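You operate a simulated robot arm through the tools that you are given. There is no shell and no other tool. Be economical: measure what you need, move in short steps, check, and stop when the job is done.

You are at the controls of a simulated robot arm. One attempt, no reset.

JOB
Put things in order on the console top. At the end: the red dish brush stands where the purple cloth stood; the grey pudding jar from the console top is on the beige barley box; the white salt pot stands where the red dish brush stood; the purple cloth stands on top of the beige round board; whatever was shut is shut again. Leave all else as you found it, and nothing knocked over.
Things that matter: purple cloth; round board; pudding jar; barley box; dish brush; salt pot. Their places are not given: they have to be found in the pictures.

The check looks at the end state, three seconds after you hand in, the way a careful person would. Anything else that was tipped, shoved, dropped, spilled or broken makes it a failure.

ROBOT AND FRAMES
A 7-joint arm with a two-finger parallel gripper, fixed in place. Base frame: the origin is at the foot of the arm, x ahead of it, y to its left, z up; the work surface is at about z = 0.82. Units: m, degrees, N and s.
With the tool pointing down near the work surface it reaches from about 0.3 to 0.7 m from the base axis. Its first joint turns from -66.0 to 66.0 degrees. Payload 1.57 kg.
Tool frame: the origin (TCP) lies between the finger pads and is the grasp point; the fingertips stand 0.03 m ahead of it; z points along the fingers, y is the line along which they close. The gripper opens to 0.11 m. The fingers are 0.024 m wide and 0.012 m thick; the gripper's body (0.048 by 0.112 m) begins 0.078 m behind the TCP.
Orientation is told as [roll, pitch, yaw] about the base's x, y, z axes, in that order, counted from this pose: with the fingers straight down and closing along the base's y, the tool's x points along the base's -x, its y along +y and its z along -z.

CONTROLS
- The arm moves only by the tool servo_tool. Its argument "motion" is a list of rows, each a list of 7 numbers: the turn, a rotation vector about the base's x, y, z in units of 120 degrees (1.0 is 120 degrees), then the shift along the base's x, y, z in units of 100 mm (1.0 is 100 mm), then the closure, from 0 (fully open) to 1 (shut). In form: [[wx, wy, wz, x, y, z, grip], ...]. A call has 1 to 10 rows; each row is the pose to reach, as a shift and turn from the pose commanded when the call began. A call with a number of a shift or a turn outside -1 to 1 is refused whole. A row lasts 0.2 s, in which the tool goes at most 0.05 m and 8.6 degrees; a call with a longer step from one row to the next is refused whole, and so is a gripper value outside its range. A pose out of reach is approached as far as the arm can. The call stops where the force on the tool passes 40 N (or 10 N more than at its start, if that is more) or the arm is blocked; 0.2 s more then pass. Each finger travels about 0.108 m/s and halts on what it meets, pressing with about 43 N; the grip force reading is that of the motor and also rises with nothing between the fingers. The clock runs only during rows and for 0.2 s after the last one: add rows that repeat a pose to give the fingers time. The reply holds the time, the measured pose of the TCP, the force on the tool along the base axes, the opening and the grip force, in the units named above and with some noise, and new pictures: "show" is both (left out), scene, wrist or none.
- Cameras (640 x 400 px; columns grow to the right, rows downward): "scene" is fixed at [0.1663, -0.4152, 1.3954]; the picture's right is [0.49, -0.87, 0.00], its down [-0.70, -0.40, -0.60] and it looks along [0.52, 0.30, -0.80] (base axes); focal length 315 px, centre (320, 200). "wrist" rides on the gripper at [-0.036, 0, -0.08] in the tool frame; the picture's right is [0.00, -1.00, 0.00], its down [0.97, 0.00, -0.24] and it looks along [0.24, 0.00, 0.97] (tool axes); focal length 218 px, centre (320, 200).
- locate(camera, pixels): for up to 12 pixels [column, row] of the newest picture of that camera ("zoom" is the newest enlarged one), the place [x, y, z] in the base frame of the surface seen there, good to about 0.002 m, but the place of the scene camera against the robot may be out by one fixed shift of up to 0.025 m in any direction. It takes no simulated time.
- zoom(camera, box): a new picture of the part [left, top, right, bottom] of that camera's present view, enlarged. It takes no simulated time.
- hand_in(): hands the job in; it is judged then, once.

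Work in short steps. Measure before you move; look again where a grasp or a placing could have gone wrong, and mend it. You have 80 turns and 120 pictures in all, those below and enlarged ones among them. Open the gripper and draw the arm clear of the work before you hand the job in, unless the task says otherwise; then end with one line.

The tools are called after "Emit:" by a JSON object that holds its "api" and its "payload". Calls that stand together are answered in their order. servo_tool: Moves the arm, as the interface text tells. Its arguments: {"type":"object","properties":{"motion":{"type":"array"},"show":{"type":"string","enum":["both","scene","wrist","none"]}},"required":["motion"]} The other tools are called the same way: locate (camera, pixels) gives the place of the surface under pixels of a picture; zoom (camera, box) takes an enlarged picture of a part of a camera's view; hand_in () hands the job in.

At the start:

```text
time_s: 0.0
ee_pos: [0.3844, -0.1162, 1.0839]
orientation: [0.0, -0.1, 0.0]
wrist_force: [0.5, -0.6, 0.8]
grip_width: 0.1103
finger_force: 0.1
```

scene: 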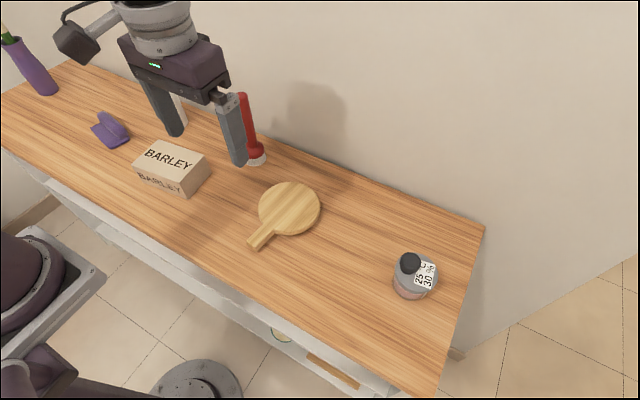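
wrist: 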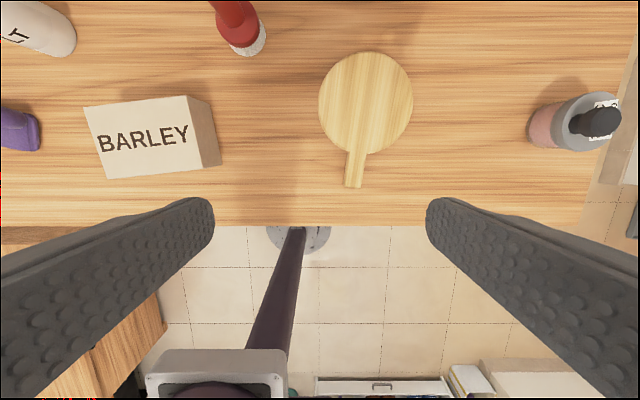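

The scene shows the purple cloth (110,130), barley box (170,168), brush (250,130), board (290,208), jar (413,278); the salt pot is seen in the wrist view (40,25). I'll zoom in and locate these.

Emit:
{"api": "zoom", "payload": {"camera": "scene", "box": [60, 60, 300, 210]}}

Emit:
{"api": "zoom", "payload": {"camera": "scene", "box": [230, 160, 470, 310]}}

Emit:
{"api": "locate", "payload": {"camera": "wrist", "pixels": [[35, 30], [65, 38], [240, 35], [235, 10], [20, 130], [366, 100], [355, 180], [575, 125], [598, 122], [90, 105], [190, 98], [205, 165]]}}

Emit:
{"api": "locate", "payload": {"camera": "scene", "pixels": [[112, 140], [113, 120], [170, 158], [244, 97], [255, 160], [290, 208], [255, 242], [410, 262], [410, 292], [181, 110], [200, 300], [300, 180]]}}

```text
2.67 times, centred on (180, 135) of scene
```

zoom: 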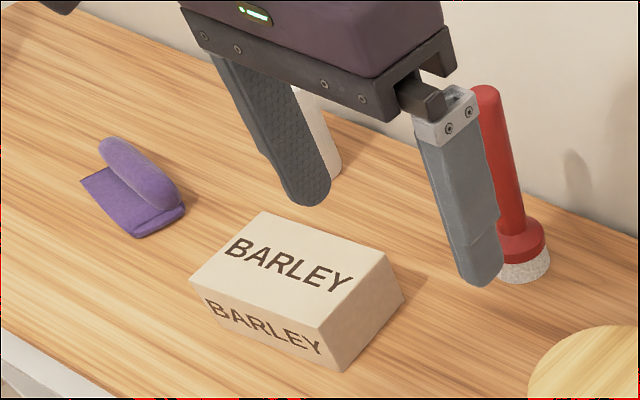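

```text
2.67 times, centred on (350, 235) of scene
```

zoom: 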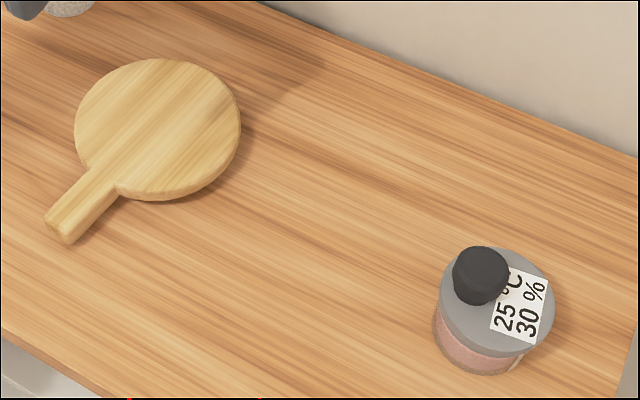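

```text
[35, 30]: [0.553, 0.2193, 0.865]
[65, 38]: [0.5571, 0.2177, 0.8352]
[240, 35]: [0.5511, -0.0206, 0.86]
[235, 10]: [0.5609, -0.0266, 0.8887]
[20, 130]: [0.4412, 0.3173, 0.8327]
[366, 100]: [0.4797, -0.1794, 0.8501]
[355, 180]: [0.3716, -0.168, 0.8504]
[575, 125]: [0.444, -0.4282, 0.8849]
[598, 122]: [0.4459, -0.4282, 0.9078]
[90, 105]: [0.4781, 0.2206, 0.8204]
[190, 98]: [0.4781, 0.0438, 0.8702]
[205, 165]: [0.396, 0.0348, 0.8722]
```

```text
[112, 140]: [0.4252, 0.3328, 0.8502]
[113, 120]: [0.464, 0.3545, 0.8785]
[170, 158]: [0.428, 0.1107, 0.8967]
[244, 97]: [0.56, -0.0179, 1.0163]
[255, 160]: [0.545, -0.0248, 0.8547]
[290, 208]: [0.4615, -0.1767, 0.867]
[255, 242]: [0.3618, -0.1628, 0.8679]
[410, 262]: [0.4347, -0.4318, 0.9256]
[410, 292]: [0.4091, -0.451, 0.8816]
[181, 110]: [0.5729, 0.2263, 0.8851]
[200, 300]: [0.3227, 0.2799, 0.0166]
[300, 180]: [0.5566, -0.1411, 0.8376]
```

Board top is z≈0.850 in the robot's frame, and the scene camera reads about 0.017 too high. The cloth lies near (0.44, 0.32). At z 1.08 the fingertips clear everything, so I travel +y in 0.1 m hops and look down at the cloth.

Emit:
{"api": "servo_tool", "payload": {"motion": [[0, 0, 0, 0.1, 0.45, 0, 0], [0, 0, 0, 0.15, 0.9, 0, 0], [0, 0, 0, 0.15, 1, 0, 0]], "show": "none"}}

Emit:
{"api": "servo_tool", "payload": {"motion": [[0, 0, 0, 0.1, 0.45, 0, 0], [0, 0, 0, 0.15, 0.9, 0, 0], [0, 0, 0, 0.15, 1, 0, 0]], "show": "none"}}

Emit:
{"api": "servo_tool", "payload": {"motion": [[0, 0, 0, 0.1, 0.45, 0, 0], [0, 0, 0, 0.15, 0.9, 0, 0], [0, 0, 0, 0.15, 1, 0, 0]], "show": "wrist"}}

```text
time_s: 0.8
ee_pos: [0.4023, -0.0147, 1.0824]
orientation: [0.0, 0.1, -0.1]
wrist_force: [-0.1, 0.0, 0.2]
grip_width: 0.1101
finger_force: 0.2
```

```text
time_s: 1.6
ee_pos: [0.4174, 0.0828, 1.0859]
orientation: [0.1, 0.1, 0.0]
wrist_force: [-0.2, 0.7, -0.6]
grip_width: 0.1098
finger_force: 0.1
```

```text
time_s: 2.4
ee_pos: [0.4318, 0.1828, 1.0878]
orientation: [0.0, 0.1, -0.1]
wrist_force: [-0.4, 0.0, -0.5]
grip_width: 0.1104
finger_force: 0.0
```

wrist: 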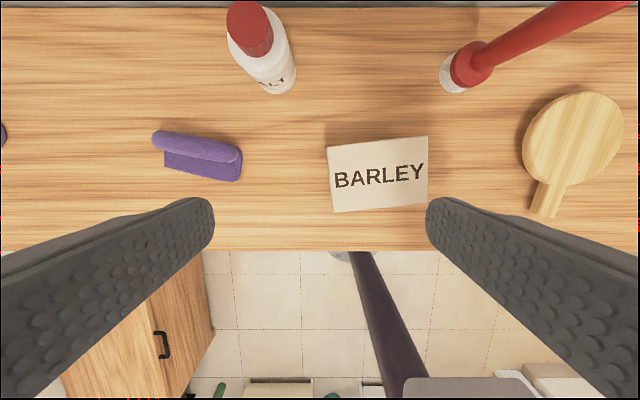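

The cloth is at (198,155) and the salt pot at (262,50), standing with a red cap. I zoom in on both and measure them.

Emit:
{"api": "zoom", "payload": {"camera": "wrist", "box": [130, 90, 290, 190]}}

Emit:
{"api": "locate", "payload": {"camera": "wrist", "pixels": [[155, 138], [237, 155], [197, 145], [168, 167], [236, 178], [200, 165], [250, 15], [262, 60], [280, 92], [255, 48], [230, 40], [288, 60]]}}

Emit:
{"api": "locate", "payload": {"camera": "wrist", "pixels": [[330, 148], [427, 138], [426, 204], [333, 210], [575, 135], [530, 140], [620, 140], [575, 98], [545, 215], [452, 80], [480, 65], [600, 10]]}}

```text
4.00 times, centred on (210, 140) of wrist
```

zoom: 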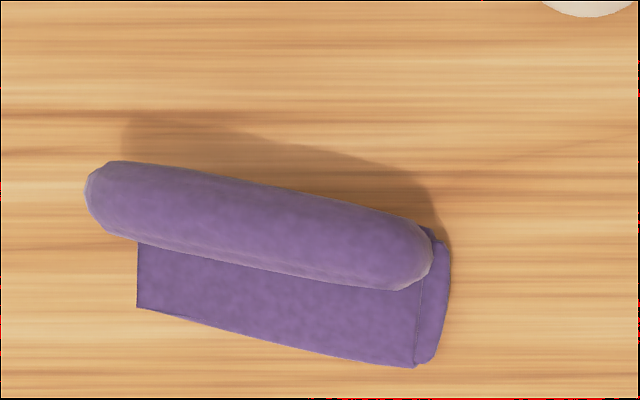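

```text
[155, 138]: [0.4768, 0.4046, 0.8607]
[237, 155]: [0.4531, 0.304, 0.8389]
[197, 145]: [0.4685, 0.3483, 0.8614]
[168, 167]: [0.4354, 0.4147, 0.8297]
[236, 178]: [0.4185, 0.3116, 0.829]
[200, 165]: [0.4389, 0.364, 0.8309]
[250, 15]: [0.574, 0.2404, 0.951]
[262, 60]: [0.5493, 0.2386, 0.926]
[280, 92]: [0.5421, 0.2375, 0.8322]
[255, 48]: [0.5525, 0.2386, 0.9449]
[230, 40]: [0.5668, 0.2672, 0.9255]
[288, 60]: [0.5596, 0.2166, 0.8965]
```

```text
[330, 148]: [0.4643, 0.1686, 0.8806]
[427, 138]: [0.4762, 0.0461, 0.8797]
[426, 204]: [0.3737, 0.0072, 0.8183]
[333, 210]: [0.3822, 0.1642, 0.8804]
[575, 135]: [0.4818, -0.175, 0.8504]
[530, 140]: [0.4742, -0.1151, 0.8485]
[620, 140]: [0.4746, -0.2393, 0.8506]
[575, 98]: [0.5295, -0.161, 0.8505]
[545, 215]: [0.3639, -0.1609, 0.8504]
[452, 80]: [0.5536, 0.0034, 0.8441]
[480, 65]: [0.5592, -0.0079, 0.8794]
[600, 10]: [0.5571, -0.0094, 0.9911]
```

The cloth's roll runs from about (0.477,0.405) to (0.457,0.30), with its top at z≈0.863 and the flat part towards −x. I turn the tool about 78° so the fingers close across the roll, and move nearer at the same time.

Emit:
{"api": "servo_tool", "payload": {"motion": [[0, 0, 0.065, 0.03, 0.1, 0, 0], [0, 0, 0.13, 0.06, 0.2, 0, 0], [0, 0, 0.195, 0.09, 0.3, 0, 0], [0, 0, 0.26, 0.12, 0.4, 0, 0], [0, 0, 0.325, 0.15, 0.5, 0, 0], [0, 0, 0.39, 0.18, 0.6, 0, 0], [0, 0, 0.455, 0.21, 0.7, 0, 0], [0, 0, 0.52, 0.24, 0.8, 0, 0], [0, 0, 0.585, 0.27, 0.9, 0, 0], [0, 0, 0.65, 0.3, 1, 0, 0]], "show": "none"}}

Emit:
{"api": "servo_tool", "payload": {"motion": [[0, 0, 0, 0.02, 0.3, -0.3, 0], [0, 0, 0, 0.03, 0.66, -0.6, 0], [0, 0, 0, 0.03, 0.66, -0.9, 0], [0, 0, 0, 0.03, 0.66, -0.9, 0]], "show": "both"}}

```text
time_s: 4.6
ee_pos: [0.4605, 0.2828, 1.083]
orientation: [-0.1, 0.0, 78.2]
wrist_force: [0.1, 0.1, -0.5]
grip_width: 0.1097
finger_force: 0.1
```

```text
time_s: 5.6
ee_pos: [0.4675, 0.3485, 0.9921]
orientation: [0.0, 0.0, 78.0]
wrist_force: [0.4, 0.1, -0.9]
grip_width: 0.1103
finger_force: 0.1
```

scene: 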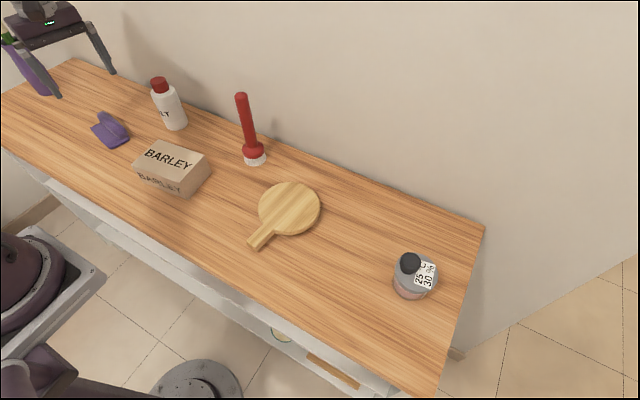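
wrist: 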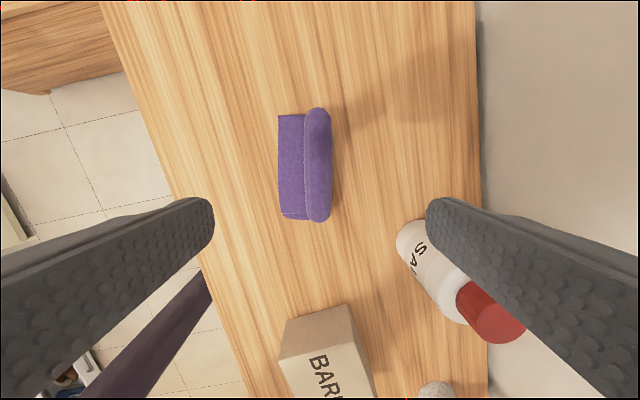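

The cloth is now aligned with the picture, at (305,165). I measure its outline and the vase behind it.

Emit:
{"api": "locate", "payload": {"camera": "wrist", "pixels": [[281, 118], [318, 110], [282, 212], [319, 220], [280, 165], [307, 165], [329, 165], [318, 165], [292, 165], [334, 165], [475, 200], [320, 20]]}}

Emit:
{"api": "locate", "payload": {"camera": "scene", "pixels": [[48, 90], [20, 50], [160, 82], [170, 120], [247, 120], [300, 200]]}}

```text
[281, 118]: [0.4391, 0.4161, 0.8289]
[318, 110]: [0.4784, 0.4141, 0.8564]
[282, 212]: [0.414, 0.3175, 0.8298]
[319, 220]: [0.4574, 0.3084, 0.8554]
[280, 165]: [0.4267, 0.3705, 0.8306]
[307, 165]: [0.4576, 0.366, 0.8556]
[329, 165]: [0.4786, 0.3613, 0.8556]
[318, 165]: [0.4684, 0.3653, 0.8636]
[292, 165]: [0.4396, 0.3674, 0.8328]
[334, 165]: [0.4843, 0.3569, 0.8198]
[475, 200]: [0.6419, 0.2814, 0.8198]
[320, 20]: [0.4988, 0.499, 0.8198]
```

```text
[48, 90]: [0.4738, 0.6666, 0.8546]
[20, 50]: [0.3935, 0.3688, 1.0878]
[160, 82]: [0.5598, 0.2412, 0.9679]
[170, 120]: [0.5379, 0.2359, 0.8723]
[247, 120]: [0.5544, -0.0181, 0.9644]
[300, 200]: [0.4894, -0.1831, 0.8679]
```

The roll's axis passes through (0.468, 0.363), its top is at 0.8636 and the flat part's top at about 0.831. I go down to TCP z≈0.868 so the tips stay above the flat part, then check.

Emit:
{"api": "servo_tool", "payload": {"motion": [[0, 0, 0, 0.02, 0.14, -0.4, 0], [0, 0, 0, 0.02, 0.14, -0.8, 0], [0, 0, 0, 0.02, 0.14, -0.8, 0]], "show": "none"}}

Emit:
{"api": "servo_tool", "payload": {"motion": [[0, 0, 0, 0, 0, -0.2, 0], [0, 0, 0, 0, 0, -0.44, 0], [0, 0, 0, 0, 0, -0.44, 0]], "show": "both"}}

```text
time_s: 6.4
ee_pos: [0.469, 0.3646, 0.9157]
orientation: [0.0, 0.0, 77.9]
wrist_force: [0.6, -0.8, 0.5]
grip_width: 0.11
finger_force: 0.0
```

```text
time_s: 7.2
ee_pos: [0.4663, 0.3644, 0.8688]
orientation: [0.0, 0.0, 78.0]
wrist_force: [-0.3, -0.9, 0.4]
grip_width: 0.1098
finger_force: 0.1
```

scene: 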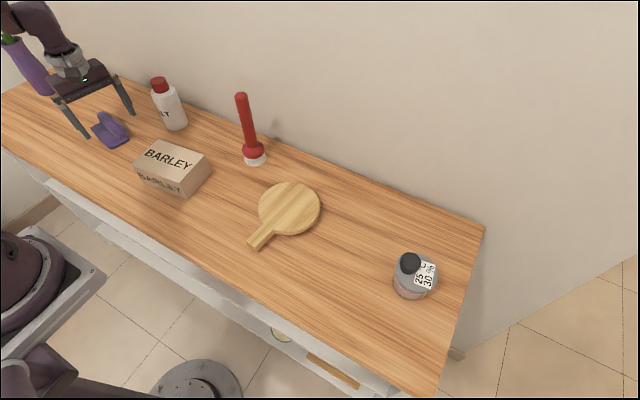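
wrist: 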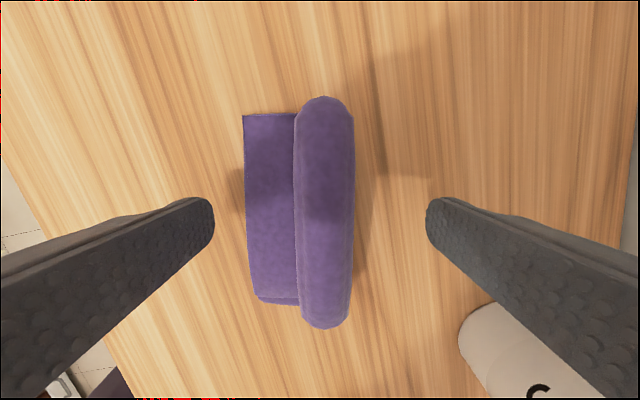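

The roll sits centred between the fingers (roll at column 325). I close the gripper.

Emit:
{"api": "servo_tool", "payload": {"motion": [[0, 0, 0, 0.01, 0, 0, 0.6], [0, 0, 0, 0.01, 0, 0, 1], [0, 0, 0, 0.01, 0, 0, 1], [0, 0, 0, 0.01, 0, 0, 1], [0, 0, 0, 0.01, 0, 0, 1]], "show": "wrist"}}

```text
time_s: 8.4
ee_pos: [0.4667, 0.3634, 0.8698]
orientation: [-0.1, 0.0, 77.9]
wrist_force: [-0.1, -0.3, 0.7]
grip_width: 0.0284
finger_force: 38.9
```

wrist: 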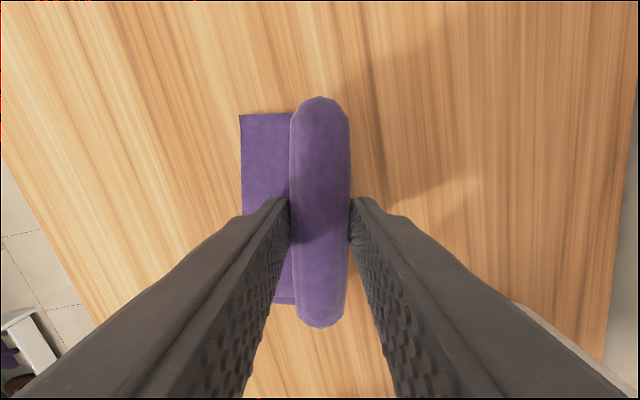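

The cloth is gripped (width 0.028, 39 N). I lift it straight up and check before carrying it.

Emit:
{"api": "servo_tool", "payload": {"motion": [[0, 0, 0, 0, 0, 0.2, 1], [0, 0, 0, 0, 0, 0.5, 1], [0, 0, 0, 0, 0, 1, 1], [0, 0, 0, 0, 0, 1, 1]], "show": "both"}}

```text
time_s: 9.4
ee_pos: [0.4682, 0.3628, 0.9724]
orientation: [0.0, 0.0, 78.0]
wrist_force: [0.0, -0.3, -1.0]
grip_width: 0.0
finger_force: 20.9
```

scene: 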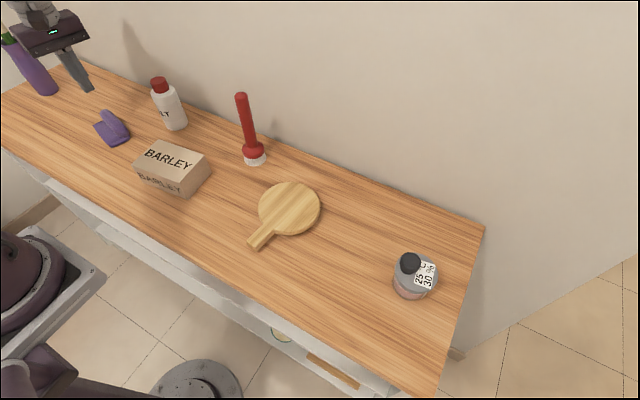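
wrist: 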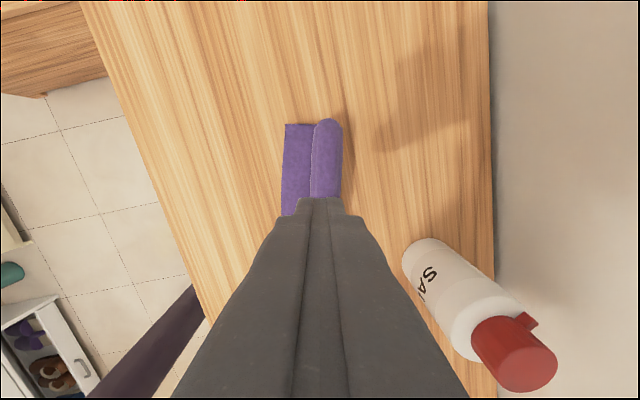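

The cloth slipped out of the fingers; it stayed on the table, nearly where it was. I look closely at it.

Emit:
{"api": "zoom", "payload": {"camera": "scene", "box": [80, 95, 160, 155]}}

Emit:
{"api": "zoom", "payload": {"camera": "wrist", "box": [260, 100, 380, 220]}}

Emit:
{"api": "locate", "payload": {"camera": "wrist", "pixels": [[288, 128], [284, 212], [330, 121], [313, 170], [328, 170], [341, 170], [288, 170], [300, 170], [341, 210], [346, 170]]}}

```text
6.67 times, centred on (120, 125) of scene
```

zoom: 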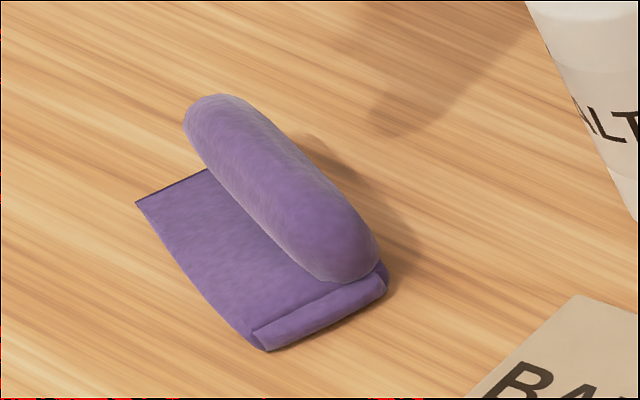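

```text
3.33 times, centred on (320, 160) of wrist
```

zoom: 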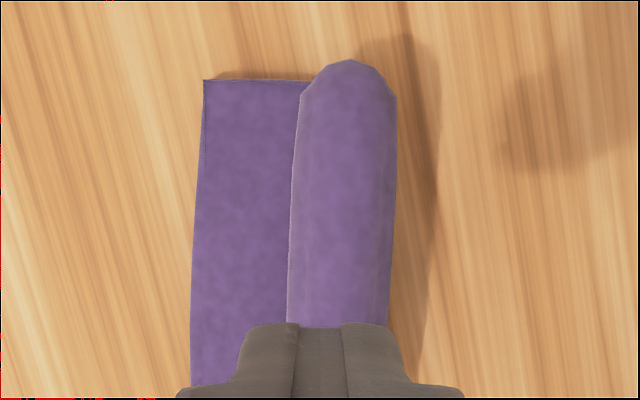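

```text
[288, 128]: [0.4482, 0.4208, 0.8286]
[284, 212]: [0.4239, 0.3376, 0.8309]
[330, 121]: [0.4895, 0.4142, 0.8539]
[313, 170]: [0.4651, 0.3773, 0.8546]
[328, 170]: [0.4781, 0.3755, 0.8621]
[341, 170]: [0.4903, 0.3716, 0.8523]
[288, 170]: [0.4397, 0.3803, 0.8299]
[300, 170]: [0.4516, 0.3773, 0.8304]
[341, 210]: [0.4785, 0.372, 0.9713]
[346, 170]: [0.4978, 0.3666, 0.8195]
```

The cloth shifted about 9 mm in +x; its middle is now near (0.462, 0.363) with a width of about 0.053. This time I'll straddle its whole width with the tips near the table. First I open and go down.

Emit:
{"api": "servo_tool", "payload": {"motion": [[0, 0, 0, -0.05, 0, 0, 0], [0, 0, 0, -0.05, 0, 0, 0], [0, 0, 0, -0.05, 0, 0, 0], [0, 0, 0, -0.05, 0, -0.3, 0], [0, 0, 0, -0.05, 0, -0.65, 0], [0, 0, 0, -0.05, 0, -0.95, 0], [0, 0, 0, -0.05, 0, -0.95, 0]], "show": "wrist"}}

```text
time_s: 11.0
ee_pos: [0.4599, 0.364, 0.8744]
orientation: [-0.1, -0.1, 78.0]
wrist_force: [0.4, 0.6, -0.3]
grip_width: 0.1102
finger_force: 0.2
```

wrist: 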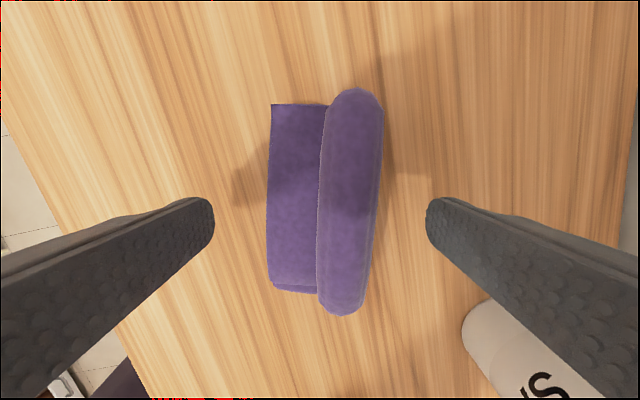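

The cloth is centred between the fingers (columns 268–383). I go down 21 mm and close.

Emit:
{"api": "servo_tool", "payload": {"motion": [[0, 0, 0, 0, 0, -0.12, 0], [0, 0, 0, 0, 0, -0.21, 0], [0, 0, 0, 0, 0, -0.21, 0.3], [0, 0, 0, 0, 0, -0.21, 0.6], [0, 0, 0, 0, 0, -0.21, 1], [0, 0, 0, 0, 0, -0.21, 1], [0, 0, 0, 0, 0, -0.21, 1]], "show": "wrist"}}

```text
time_s: 12.6
ee_pos: [0.4603, 0.3625, 0.8552]
orientation: [0.0, 0.0, 78.0]
wrist_force: [0.3, 1.0, 0.3]
grip_width: 0.0643
finger_force: 43.5
```

wrist: 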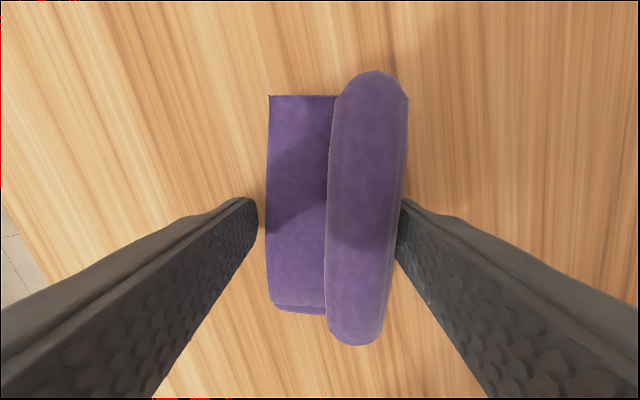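

Holding at width 0.064 with 43 N. I lift slowly and look.

Emit:
{"api": "servo_tool", "payload": {"motion": [[0, 0, 0, 0, 0, 0.05, 1], [0, 0, 0, 0, 0, 0.12, 1], [0, 0, 0, 0, 0, 0.2, 1], [0, 0, 0, 0, 0, 0.3, 1], [0, 0, 0, 0, 0, 0.4, 1]], "show": "both"}}

```text
time_s: 13.8
ee_pos: [0.4597, 0.3633, 0.8954]
orientation: [0.1, 0.0, 77.9]
wrist_force: [-0.2, 0.7, -0.9]
grip_width: 0.0638
finger_force: 43.3
```

scene: 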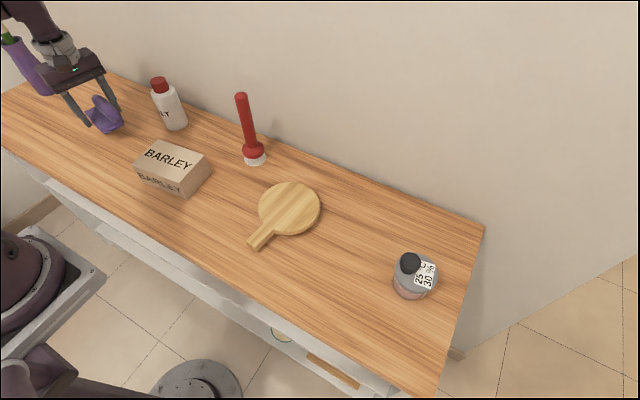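
wrist: 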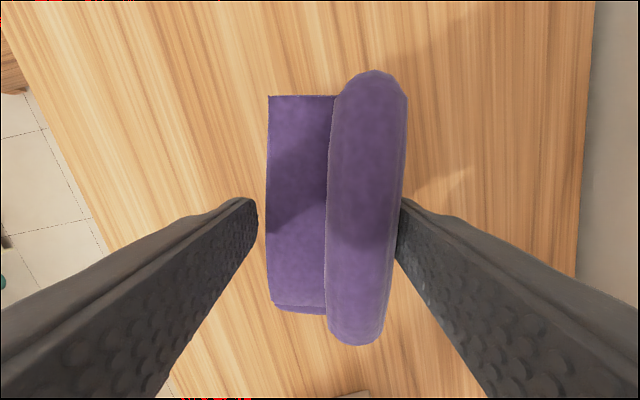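

The cloth is held firmly. I carry it up and across towards the board in 0.1 m hops.

Emit:
{"api": "servo_tool", "payload": {"motion": [[0, 0, 0, 0, 0, 0.3, 1], [0, 0, 0, 0, -0.1, 0.6, 1], [0, 0, 0, 0, -0.35, 0.9, 1], [0, 0, 0, 0, -0.7, 1, 1], [0, 0, 0, 0, -1, 1, 1]], "show": "none"}}

Emit:
{"api": "servo_tool", "payload": {"motion": [[0, 0, 0, 0, -0.35, 0.1, 1], [0, 0, 0, 0, -0.7, 0.2, 1], [0, 0, 0, 0, -1, 0.3, 1]], "show": "none"}}

Emit:
{"api": "servo_tool", "payload": {"motion": [[0, 0, 0, 0, -0.35, 0, 1], [0, 0, 0, 0, -0.7, 0, 1], [0, 0, 0, 0, -1, 0, 1]], "show": "none"}}

Emit:
{"api": "servo_tool", "payload": {"motion": [[0, 0, 0, 0, -0.35, 0, 1], [0, 0, 0, 0, -0.7, 0, 1], [0, 0, 0, 0, -1, 0, 1]], "show": "both"}}

```text
time_s: 15.0
ee_pos: [0.4642, 0.2633, 0.9927]
orientation: [0.1, 0.0, 78.1]
wrist_force: [-0.5, -1.3, -0.3]
grip_width: 0.064
finger_force: 43.3
```

```text
time_s: 15.8
ee_pos: [0.4651, 0.1625, 1.0248]
orientation: [0.1, -0.1, 78.0]
wrist_force: [0.2, 0.4, -0.4]
grip_width: 0.0639
finger_force: 43.4
```

```text
time_s: 16.6
ee_pos: [0.467, 0.0644, 1.026]
orientation: [0.1, -0.1, 78.0]
wrist_force: [0.7, -0.6, -0.8]
grip_width: 0.0635
finger_force: 42.7
```

```text
time_s: 17.4
ee_pos: [0.4608, -0.0362, 1.026]
orientation: [0.0, 0.0, 77.9]
wrist_force: [-0.3, -0.2, -0.5]
grip_width: 0.064
finger_force: 42.7
```

scene: 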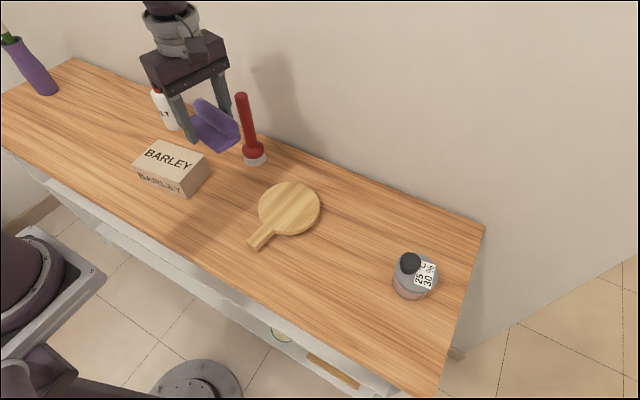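
wrist: 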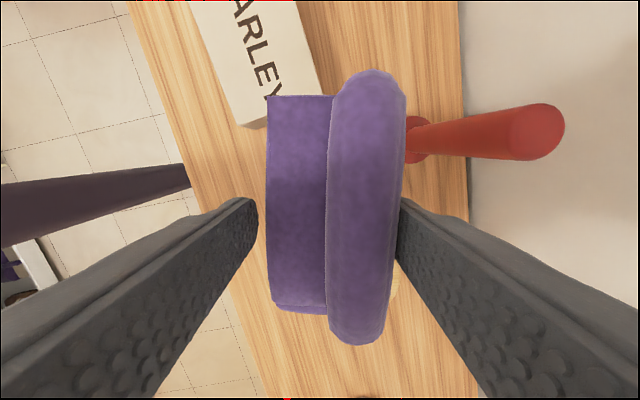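

Halfway there. I move on until almost over the board and look at its visible rim from the wrist camera.

Emit:
{"api": "servo_tool", "payload": {"motion": [[0, 0, 0, 0.02, -0.35, 0, 1], [0, 0, 0, 0.05, -0.7, 0, 1], [0, 0, 0, 0.1, -1, 0, 1], [0, 0, 0, 0.1, -1, 0, 1]], "show": "wrist"}}

Emit:
{"api": "locate", "payload": {"camera": "scene", "pixels": [[261, 212], [318, 206], [290, 184], [288, 231], [310, 190], [250, 241], [258, 246]]}}

```text
time_s: 18.4
ee_pos: [0.472, -0.1361, 1.0248]
orientation: [0.0, 0.0, 78.0]
wrist_force: [0.2, -0.5, -0.2]
grip_width: 0.0635
finger_force: 43.4
```

wrist: 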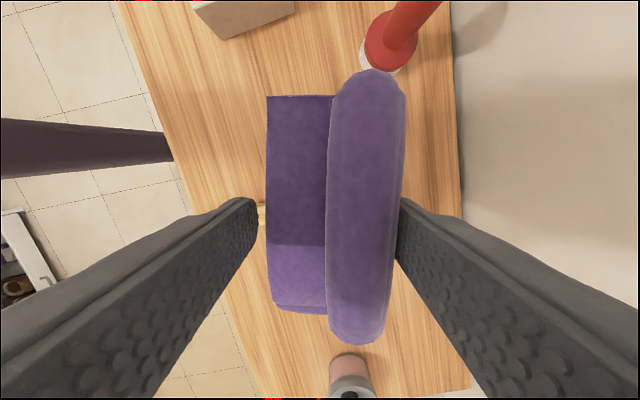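

```text
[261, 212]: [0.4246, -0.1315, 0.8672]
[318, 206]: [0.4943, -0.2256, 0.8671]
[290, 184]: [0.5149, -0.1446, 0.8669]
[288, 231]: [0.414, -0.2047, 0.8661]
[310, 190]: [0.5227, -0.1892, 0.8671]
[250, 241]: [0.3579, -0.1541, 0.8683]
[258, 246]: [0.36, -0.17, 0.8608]
```

I locate the cloth's outline in hand to see its offset from the TCP.

Emit:
{"api": "locate", "payload": {"camera": "wrist", "pixels": [[270, 100], [276, 300], [372, 74], [358, 340], [270, 200], [400, 190], [366, 200], [300, 310]]}}

```text
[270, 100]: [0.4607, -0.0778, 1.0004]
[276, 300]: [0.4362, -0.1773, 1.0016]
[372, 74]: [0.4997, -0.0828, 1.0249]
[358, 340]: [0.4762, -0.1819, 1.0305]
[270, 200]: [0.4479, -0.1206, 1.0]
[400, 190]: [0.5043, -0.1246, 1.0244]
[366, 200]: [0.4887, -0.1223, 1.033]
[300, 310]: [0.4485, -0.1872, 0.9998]
```

Cloth's middle in hand is at (0.477,−0.131); the board's centre is about (0.476,−0.178). I shift −46 mm in y and lower part of the way.

Emit:
{"api": "servo_tool", "payload": {"motion": [[0, 0, 0, 0, -0.25, 0, 1], [0, 0, 0, -0.01, -0.46, -0.2, 1], [0, 0, 0, -0.01, -0.46, -0.6, 1], [0, 0, 0, -0.01, -0.46, -0.95, 1], [0, 0, 0, -0.01, -0.46, -1, 1], [0, 0, 0, -0.01, -0.46, -1, 1]], "show": "both"}}

Emit:
{"api": "zoom", "payload": {"camera": "scene", "box": [230, 130, 350, 260]}}

```text
time_s: 19.8
ee_pos: [0.4707, -0.1837, 0.9246]
orientation: [0.0, 0.0, 78.0]
wrist_force: [-0.6, -0.6, 0.3]
grip_width: 0.0637
finger_force: 42.6
```

scene: 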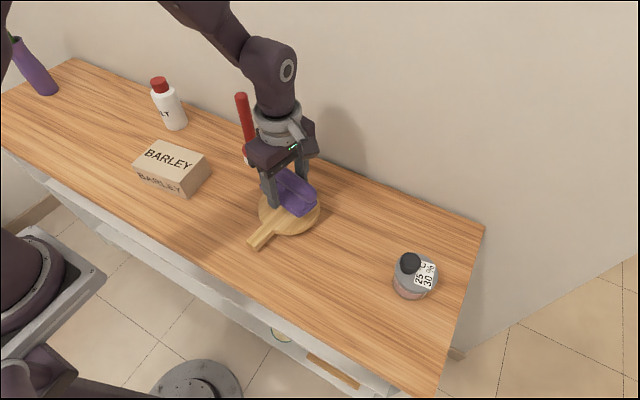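
wrist: 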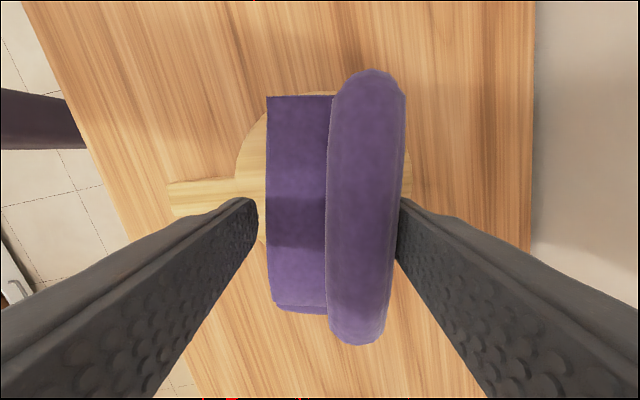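

```text
3.08 times, centred on (290, 195) of scene
```

zoom: 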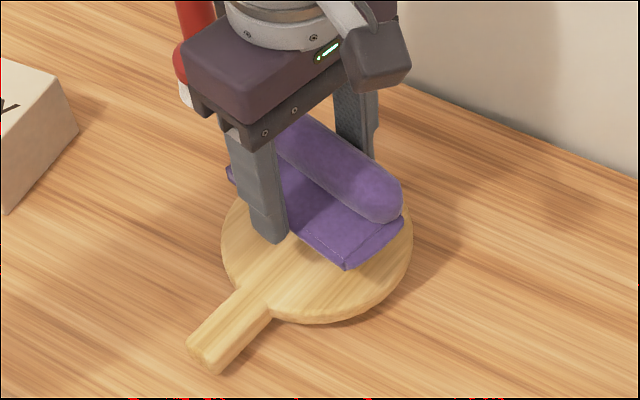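

I check the rim positions visible around the cloth before the last descent.

Emit:
{"api": "locate", "payload": {"camera": "wrist", "pixels": [[239, 165], [252, 125], [312, 94], [409, 165], [411, 190], [260, 240], [175, 185]]}}

```text
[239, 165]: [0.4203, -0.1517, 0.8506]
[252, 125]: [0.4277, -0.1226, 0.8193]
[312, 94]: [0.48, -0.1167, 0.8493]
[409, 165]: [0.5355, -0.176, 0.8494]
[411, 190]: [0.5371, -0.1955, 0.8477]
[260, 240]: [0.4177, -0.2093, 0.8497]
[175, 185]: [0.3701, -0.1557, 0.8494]
```

The rim fits a centre at about (0.476,−0.178) with r≈0.061, and the cloth is centred on it. I lower the last 38 mm slowly.

Emit:
{"api": "servo_tool", "payload": {"motion": [[0, 0, 0, 0, 0, -0.15, 1], [0, 0, 0, 0, 0, -0.27, 1], [0, 0, 0, 0, 0, -0.33, 1], [0, 0, 0, 0, 0, -0.38, 1], [0, 0, 0, 0, 0, -0.38, 1]], "show": "scene"}}

Emit:
{"api": "zoom", "payload": {"camera": "scene", "box": [230, 130, 350, 260]}}

```text
time_s: 21.0
ee_pos: [0.4709, -0.1826, 0.886]
orientation: [0.0, 0.0, 77.9]
wrist_force: [-0.1, -0.5, 0.0]
grip_width: 0.0637
finger_force: 43.5
```

scene: 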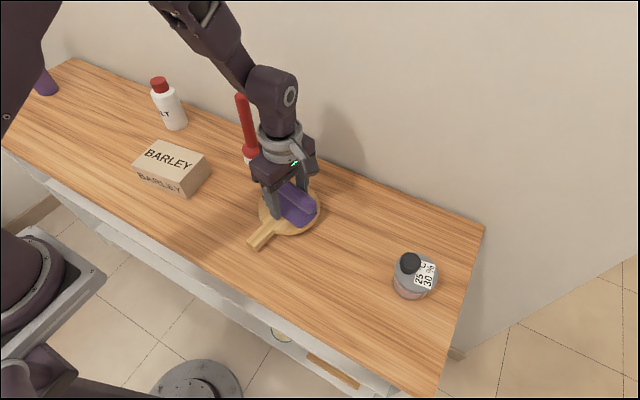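

```text
3.08 times, centred on (290, 195) of scene
```

zoom: 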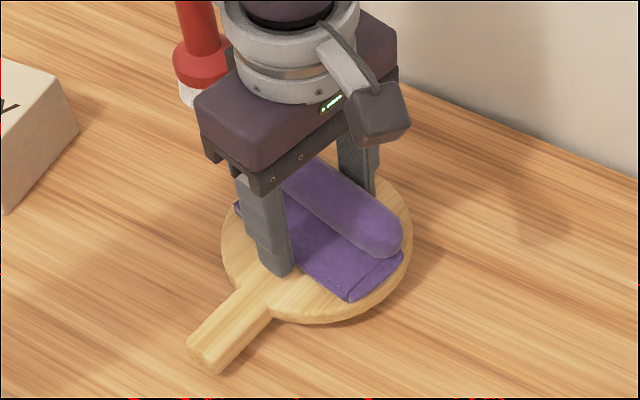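

Almost touching. I go down 2 mm more, open slowly and rise.

Emit:
{"api": "servo_tool", "payload": {"motion": [[0, 0, 0, 0, 0, -0.02, 1], [0, 0, 0, 0, 0, -0.02, 1], [0, 0, 0, 0, 0, -0.02, 0.3], [0, 0, 0, 0, 0, -0.02, 0.1], [0, 0, 0, 0, 0, -0.02, 0.0], [0, 0, 0, 0, 0, 0.3, 0.0], [0, 0, 0, 0, 0, 0.65, 0.0], [0, 0, 0, 0, 0, 1, 0.0]], "show": "wrist"}}

Emit:
{"api": "zoom", "payload": {"camera": "scene", "box": [220, 80, 380, 260]}}

```text
time_s: 22.8
ee_pos: [0.4722, -0.1856, 0.9848]
orientation: [0.0, -0.1, 78.1]
wrist_force: [-0.8, -0.3, 0.5]
grip_width: 0.11
finger_force: 0.1
```

wrist: 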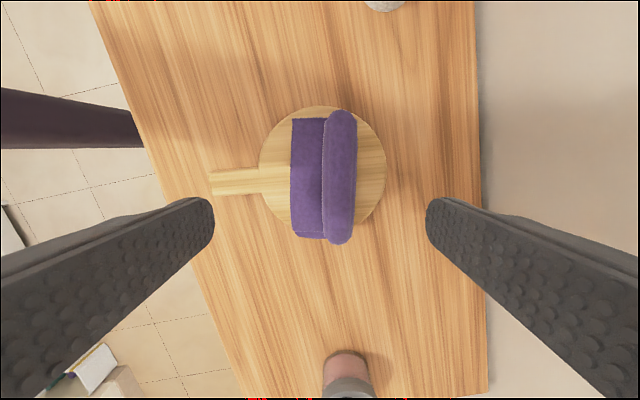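

```text
2.22 times, centred on (300, 170) of scene
```

zoom: 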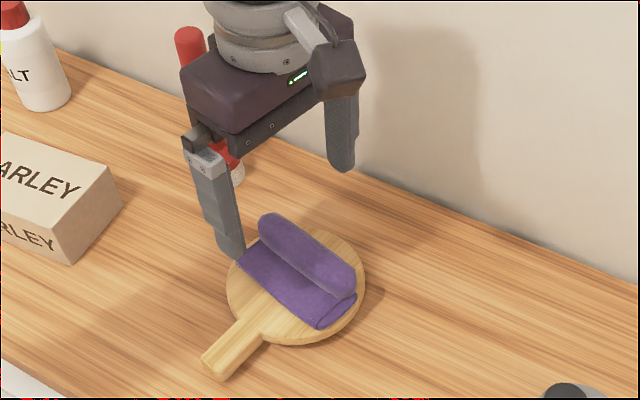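

The cloth sits well on the board. Next the brush: I rise and move so that the wrist camera sees it from above.

Emit:
{"api": "servo_tool", "payload": {"motion": [[0, 0, 0, 0, 0, 0.45, 0], [0, 0, 0, 0, 0, 0.9, 0], [0, 0, 0, 0.2, 0.35, 1, 0], [0, 0, 0, 0.4, 0.75, 1, 0], [0, 0, 0, 0.6, 1, 1, 0], [0, 0, 0, 0.7, 1, 1, 0]], "show": "both"}}

```text
time_s: 24.2
ee_pos: [0.541, -0.0824, 1.0874]
orientation: [0.0, 0.0, 78.0]
wrist_force: [-0.1, -0.5, -0.7]
grip_width: 0.1099
finger_force: 0.0
```

scene: 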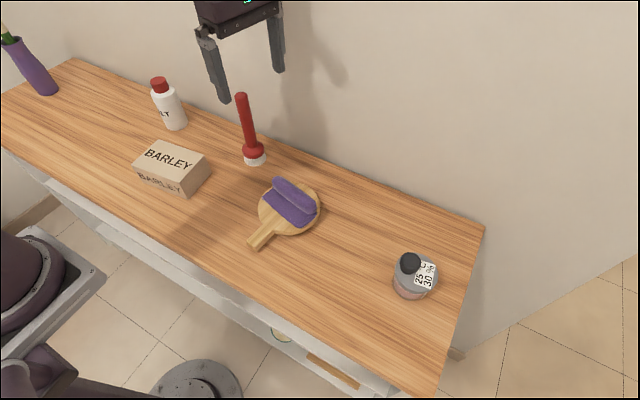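
wrist: 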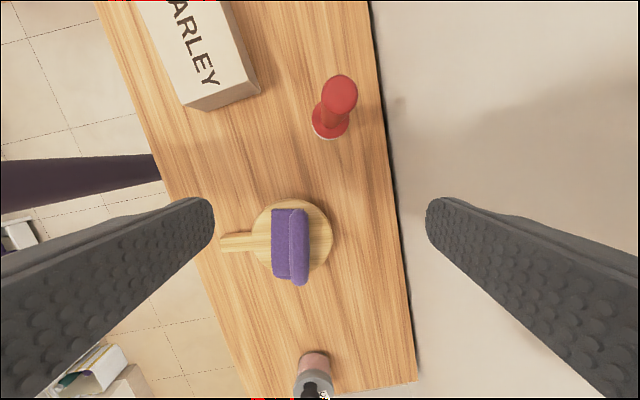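

Emit:
{"api": "locate", "payload": {"camera": "wrist", "pixels": [[340, 94], [327, 94], [355, 94], [341, 78], [340, 110], [330, 122], [316, 120], [325, 136], [349, 125], [390, 100], [335, 125], [323, 110]]}}

Emit:
{"api": "zoom", "payload": {"camera": "wrist", "box": [280, 60, 400, 160]}}

```text
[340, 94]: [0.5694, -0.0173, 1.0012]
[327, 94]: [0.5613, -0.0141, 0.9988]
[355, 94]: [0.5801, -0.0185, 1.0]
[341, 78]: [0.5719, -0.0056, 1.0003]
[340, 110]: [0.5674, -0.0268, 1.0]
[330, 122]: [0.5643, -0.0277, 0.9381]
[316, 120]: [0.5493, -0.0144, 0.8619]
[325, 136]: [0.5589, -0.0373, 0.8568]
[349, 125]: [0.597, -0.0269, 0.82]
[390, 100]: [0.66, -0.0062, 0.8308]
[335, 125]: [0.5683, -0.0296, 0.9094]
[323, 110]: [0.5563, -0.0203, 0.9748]
```

```text
4.00 times, centred on (340, 110) of wrist
```

zoom: 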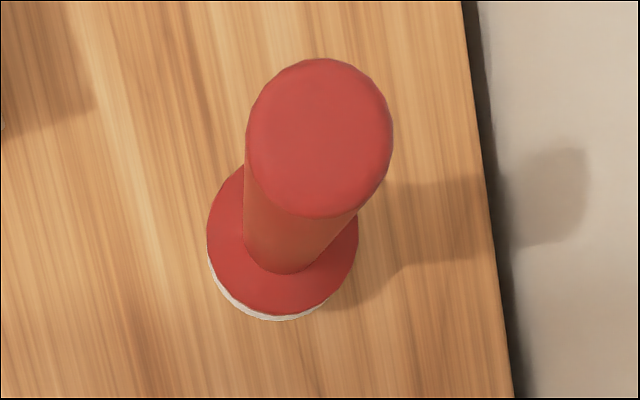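

The brush handle's axis is at (0.570,−0.0165), top z 1.000. I partly close the gripper (to stay clear of the wall), align above it and check.

Emit:
{"api": "servo_tool", "payload": {"motion": [[0, 0, 0, 0.15, 0.35, 0, 0.4], [0, 0, 0, 0.29, 0.675, 0, 0.4], [0, 0, 0, 0.29, 0.675, 0, 0.4], [0, 0, 0, 0.29, 0.675, -0.15, 0.4], [0, 0, 0, 0.29, 0.675, -0.25, 0.4], [0, 0, 0, 0.29, 0.675, -0.25, 0.4]], "show": "wrist"}}

Emit:
{"api": "locate", "payload": {"camera": "wrist", "pixels": [[320, 160], [300, 160], [340, 160], [320, 190], [320, 140]]}}

```text
time_s: 25.6
ee_pos: [0.5693, -0.0147, 1.0618]
orientation: [0.0, 0.0, 78.0]
wrist_force: [-0.3, 0.4, 0.3]
grip_width: 0.0657
finger_force: 0.1
```

wrist: 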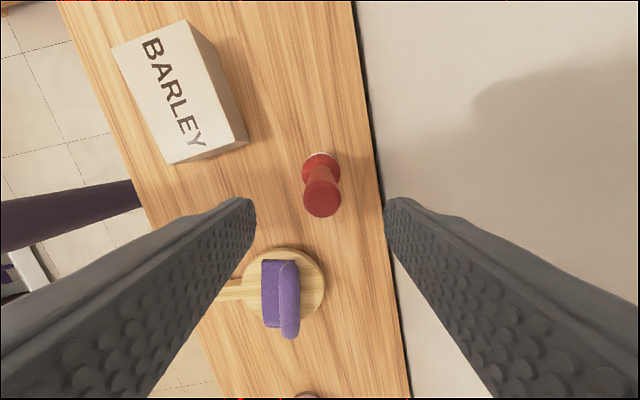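

```text
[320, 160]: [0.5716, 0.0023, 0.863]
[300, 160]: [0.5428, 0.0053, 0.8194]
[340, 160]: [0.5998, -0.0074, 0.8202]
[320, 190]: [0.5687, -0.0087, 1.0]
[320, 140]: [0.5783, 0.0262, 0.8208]
```

The handle top at (322,195) is centred between the fingers. I descend 97 mm and close.

Emit:
{"api": "servo_tool", "payload": {"motion": [[0, 0, 0, 0, -0.01, -0.3, 0.4], [0, 0, 0, 0, -0.02, -0.6, 0.4], [0, 0, 0, 0, -0.02, -0.9, 0.4], [0, 0, 0, 0, -0.02, -0.97, 0.4], [0, 0, 0, 0, -0.02, -0.97, 0.7], [0, 0, 0, 0, -0.02, -0.97, 1], [0, 0, 0, 0, -0.02, -0.97, 1], [0, 0, 0, 0, -0.02, -0.97, 1]], "show": "wrist"}}

```text
time_s: 27.4
ee_pos: [0.5704, -0.0175, 0.9656]
orientation: [0.0, 0.0, 77.9]
wrist_force: [0.7, 0.6, 0.0]
grip_width: 0.0254
finger_force: 36.7
```

wrist: 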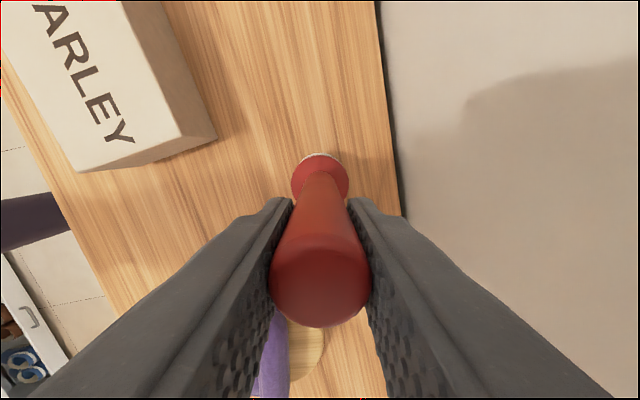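

Gripped at the handle (width 0.025). I let the grip settle and lift straight up.

Emit:
{"api": "servo_tool", "payload": {"motion": [[0, 0, 0, 0, 0, 0, 1], [0, 0, 0, 0, 0, 0.06, 1], [0, 0, 0, 0, 0, 0.2, 1], [0, 0, 0, 0, 0, 0.4, 1], [0, 0, 0, 0, 0, 0.6, 1], [0, 0, 0, 0, 0, 0.8, 1], [0, 0, 0, 0, 0, 1, 1]], "show": "both"}}

```text
time_s: 29.0
ee_pos: [0.5713, -0.0184, 1.0644]
orientation: [-0.1, 0.0, 77.9]
wrist_force: [-0.2, -0.4, -1.9]
grip_width: 0.0254
finger_force: 36.8
```

scene: 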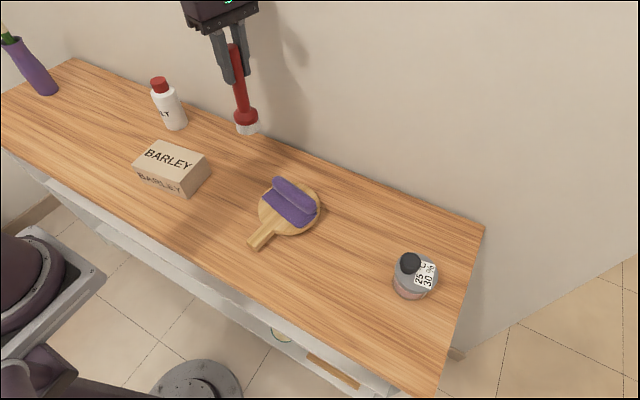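
wrist: 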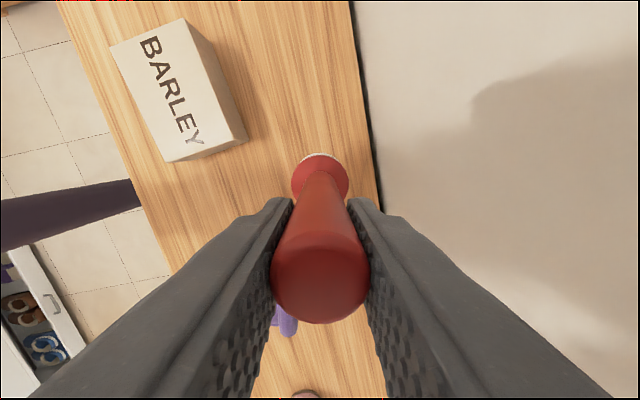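

The brush hangs straight. I carry it towards the cloth's old place at (0.453, 0.363), well above the box and the salt pot.

Emit:
{"api": "servo_tool", "payload": {"motion": [[0, 0, 0, -0.1, 0.1, 0.3, 1], [0, 0, 0, -0.25, 0.35, 0.5, 1], [0, 0, 0, -0.4, 0.7, 0.5, 1], [0, 0, 0, -0.5, 1, 0.5, 1]], "show": "none"}}

Emit:
{"api": "servo_tool", "payload": {"motion": [[0, 0, 0, -0.15, 0.33, 0, 1], [0, 0, 0, -0.3, 0.67, 0, 1], [0, 0, 0, -0.4, 1, 0, 1]], "show": "none"}}

Emit:
{"api": "servo_tool", "payload": {"motion": [[0, 0, 0, -0.1, 0.33, 0, 1], [0, 0, 0, -0.2, 0.67, 0, 1], [0, 0, 0, -0.28, 1, 0, 1]], "show": "none"}}

Emit:
{"api": "servo_tool", "payload": {"motion": [[0, 0, 0, 0, 0.3, 0, 1], [0, 0, 0, 0, 0.6, 0, 1], [0, 0, 0, 0, 0.8, 0, 1], [0, 0, 0, 0, 0.8, 0, 1]], "show": "both"}}

```text
time_s: 30.0
ee_pos: [0.5228, 0.0842, 1.1154]
orientation: [0.0, -0.1, 77.9]
wrist_force: [0.8, 0.6, -1.6]
grip_width: 0.0256
finger_force: 36.5
```

```text
time_s: 30.8
ee_pos: [0.4816, 0.1819, 1.1145]
orientation: [0.0, 0.0, 77.8]
wrist_force: [1.4, -0.2, -1.1]
grip_width: 0.0254
finger_force: 36.8
```

```text
time_s: 31.6
ee_pos: [0.455, 0.2845, 1.1154]
orientation: [0.0, 0.0, 78.0]
wrist_force: [0.4, 0.4, -0.7]
grip_width: 0.0254
finger_force: 36.8
```

```text
time_s: 32.6
ee_pos: [0.4525, 0.362, 1.1148]
orientation: [-0.1, 0.0, 77.9]
wrist_force: [0.3, 1.0, -0.8]
grip_width: 0.0258
finger_force: 37.0
```

scene: 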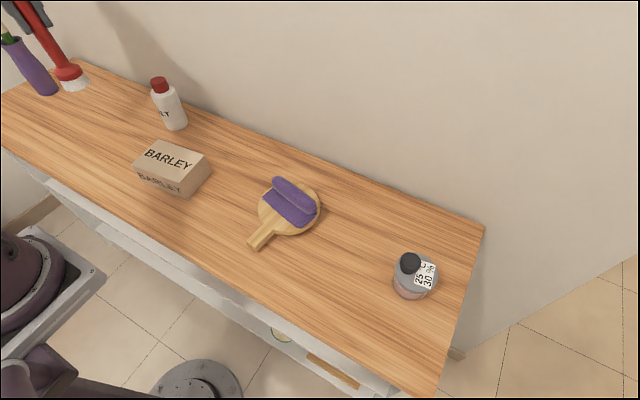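
wrist: 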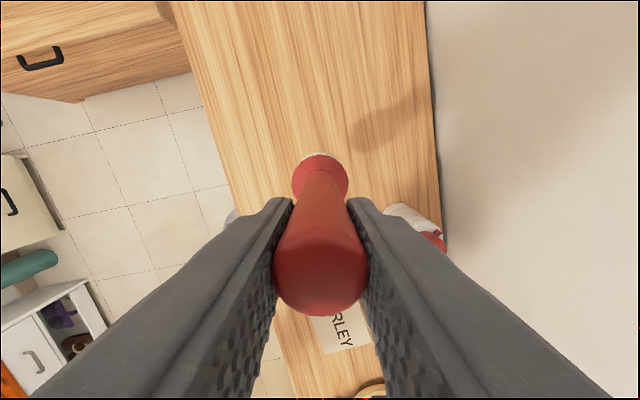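

Over the spot, I lower by 100 mm, then 46 mm, and check.

Emit:
{"api": "servo_tool", "payload": {"motion": [[0, 0, 0, 0, 0, -0.33, 1], [0, 0, 0, 0, 0, -0.67, 1], [0, 0, 0, 0, 0, -1, 1]], "show": "none"}}

Emit:
{"api": "servo_tool", "payload": {"motion": [[0, 0, 0, 0, 0, -0.2, 1], [0, 0, 0, 0, 0, -0.38, 1], [0, 0, 0, 0, 0, -0.46, 1], [0, 0, 0, 0, 0, -0.46, 1]], "show": "both"}}

Emit:
{"api": "zoom", "payload": {"camera": "scene", "box": [40, 20, 200, 160]}}

```text
time_s: 33.4
ee_pos: [0.4514, 0.3639, 1.0155]
orientation: [0.0, 0.0, 78.0]
wrist_force: [-0.4, -0.5, -1.6]
grip_width: 0.0255
finger_force: 37.4
```

```text
time_s: 34.4
ee_pos: [0.4508, 0.3624, 0.9695]
orientation: [0.0, 0.0, 77.9]
wrist_force: [-0.2, 0.6, -1.0]
grip_width: 0.0258
finger_force: 37.1
```

scene: 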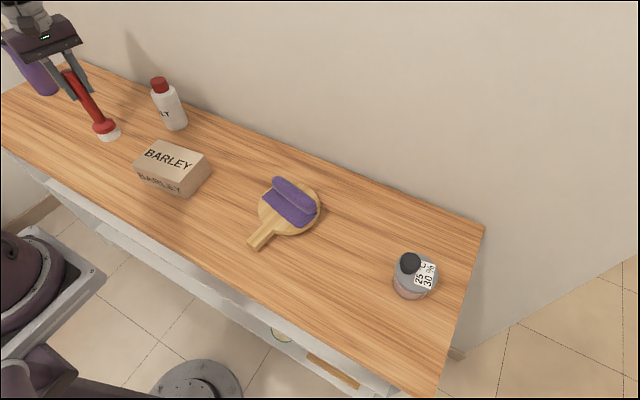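
wrist: 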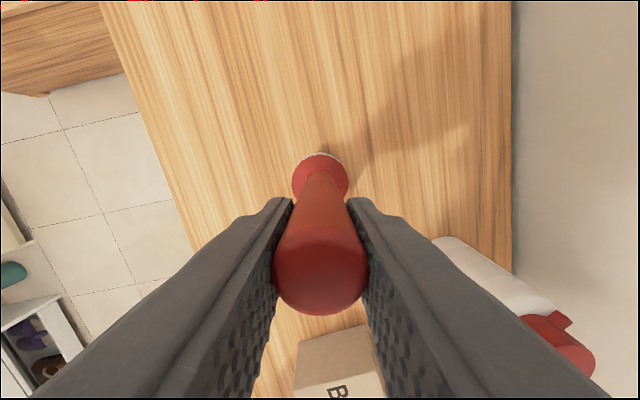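

```text
2.86 times, centred on (120, 90) of scene
```

zoom: 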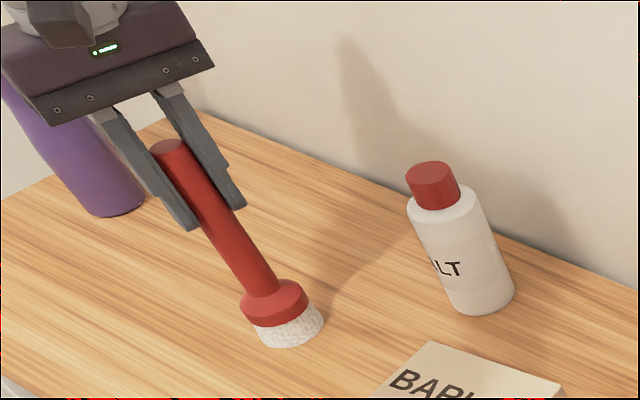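

The bristles are about to touch. I lower 4 mm and read the force.

Emit:
{"api": "servo_tool", "payload": {"motion": [[0, 0, 0, 0, 0, -0.02, 1], [0, 0, 0, 0, 0, -0.04, 1], [0, 0, 0, 0, 0, -0.04, 1]], "show": "none"}}

```text
time_s: 35.2
ee_pos: [0.4507, 0.3629, 0.9674]
orientation: [-0.1, -0.2, 78.0]
wrist_force: [-3.9, 1.1, 34.4]
grip_width: 0.0257
finger_force: 36.8
```

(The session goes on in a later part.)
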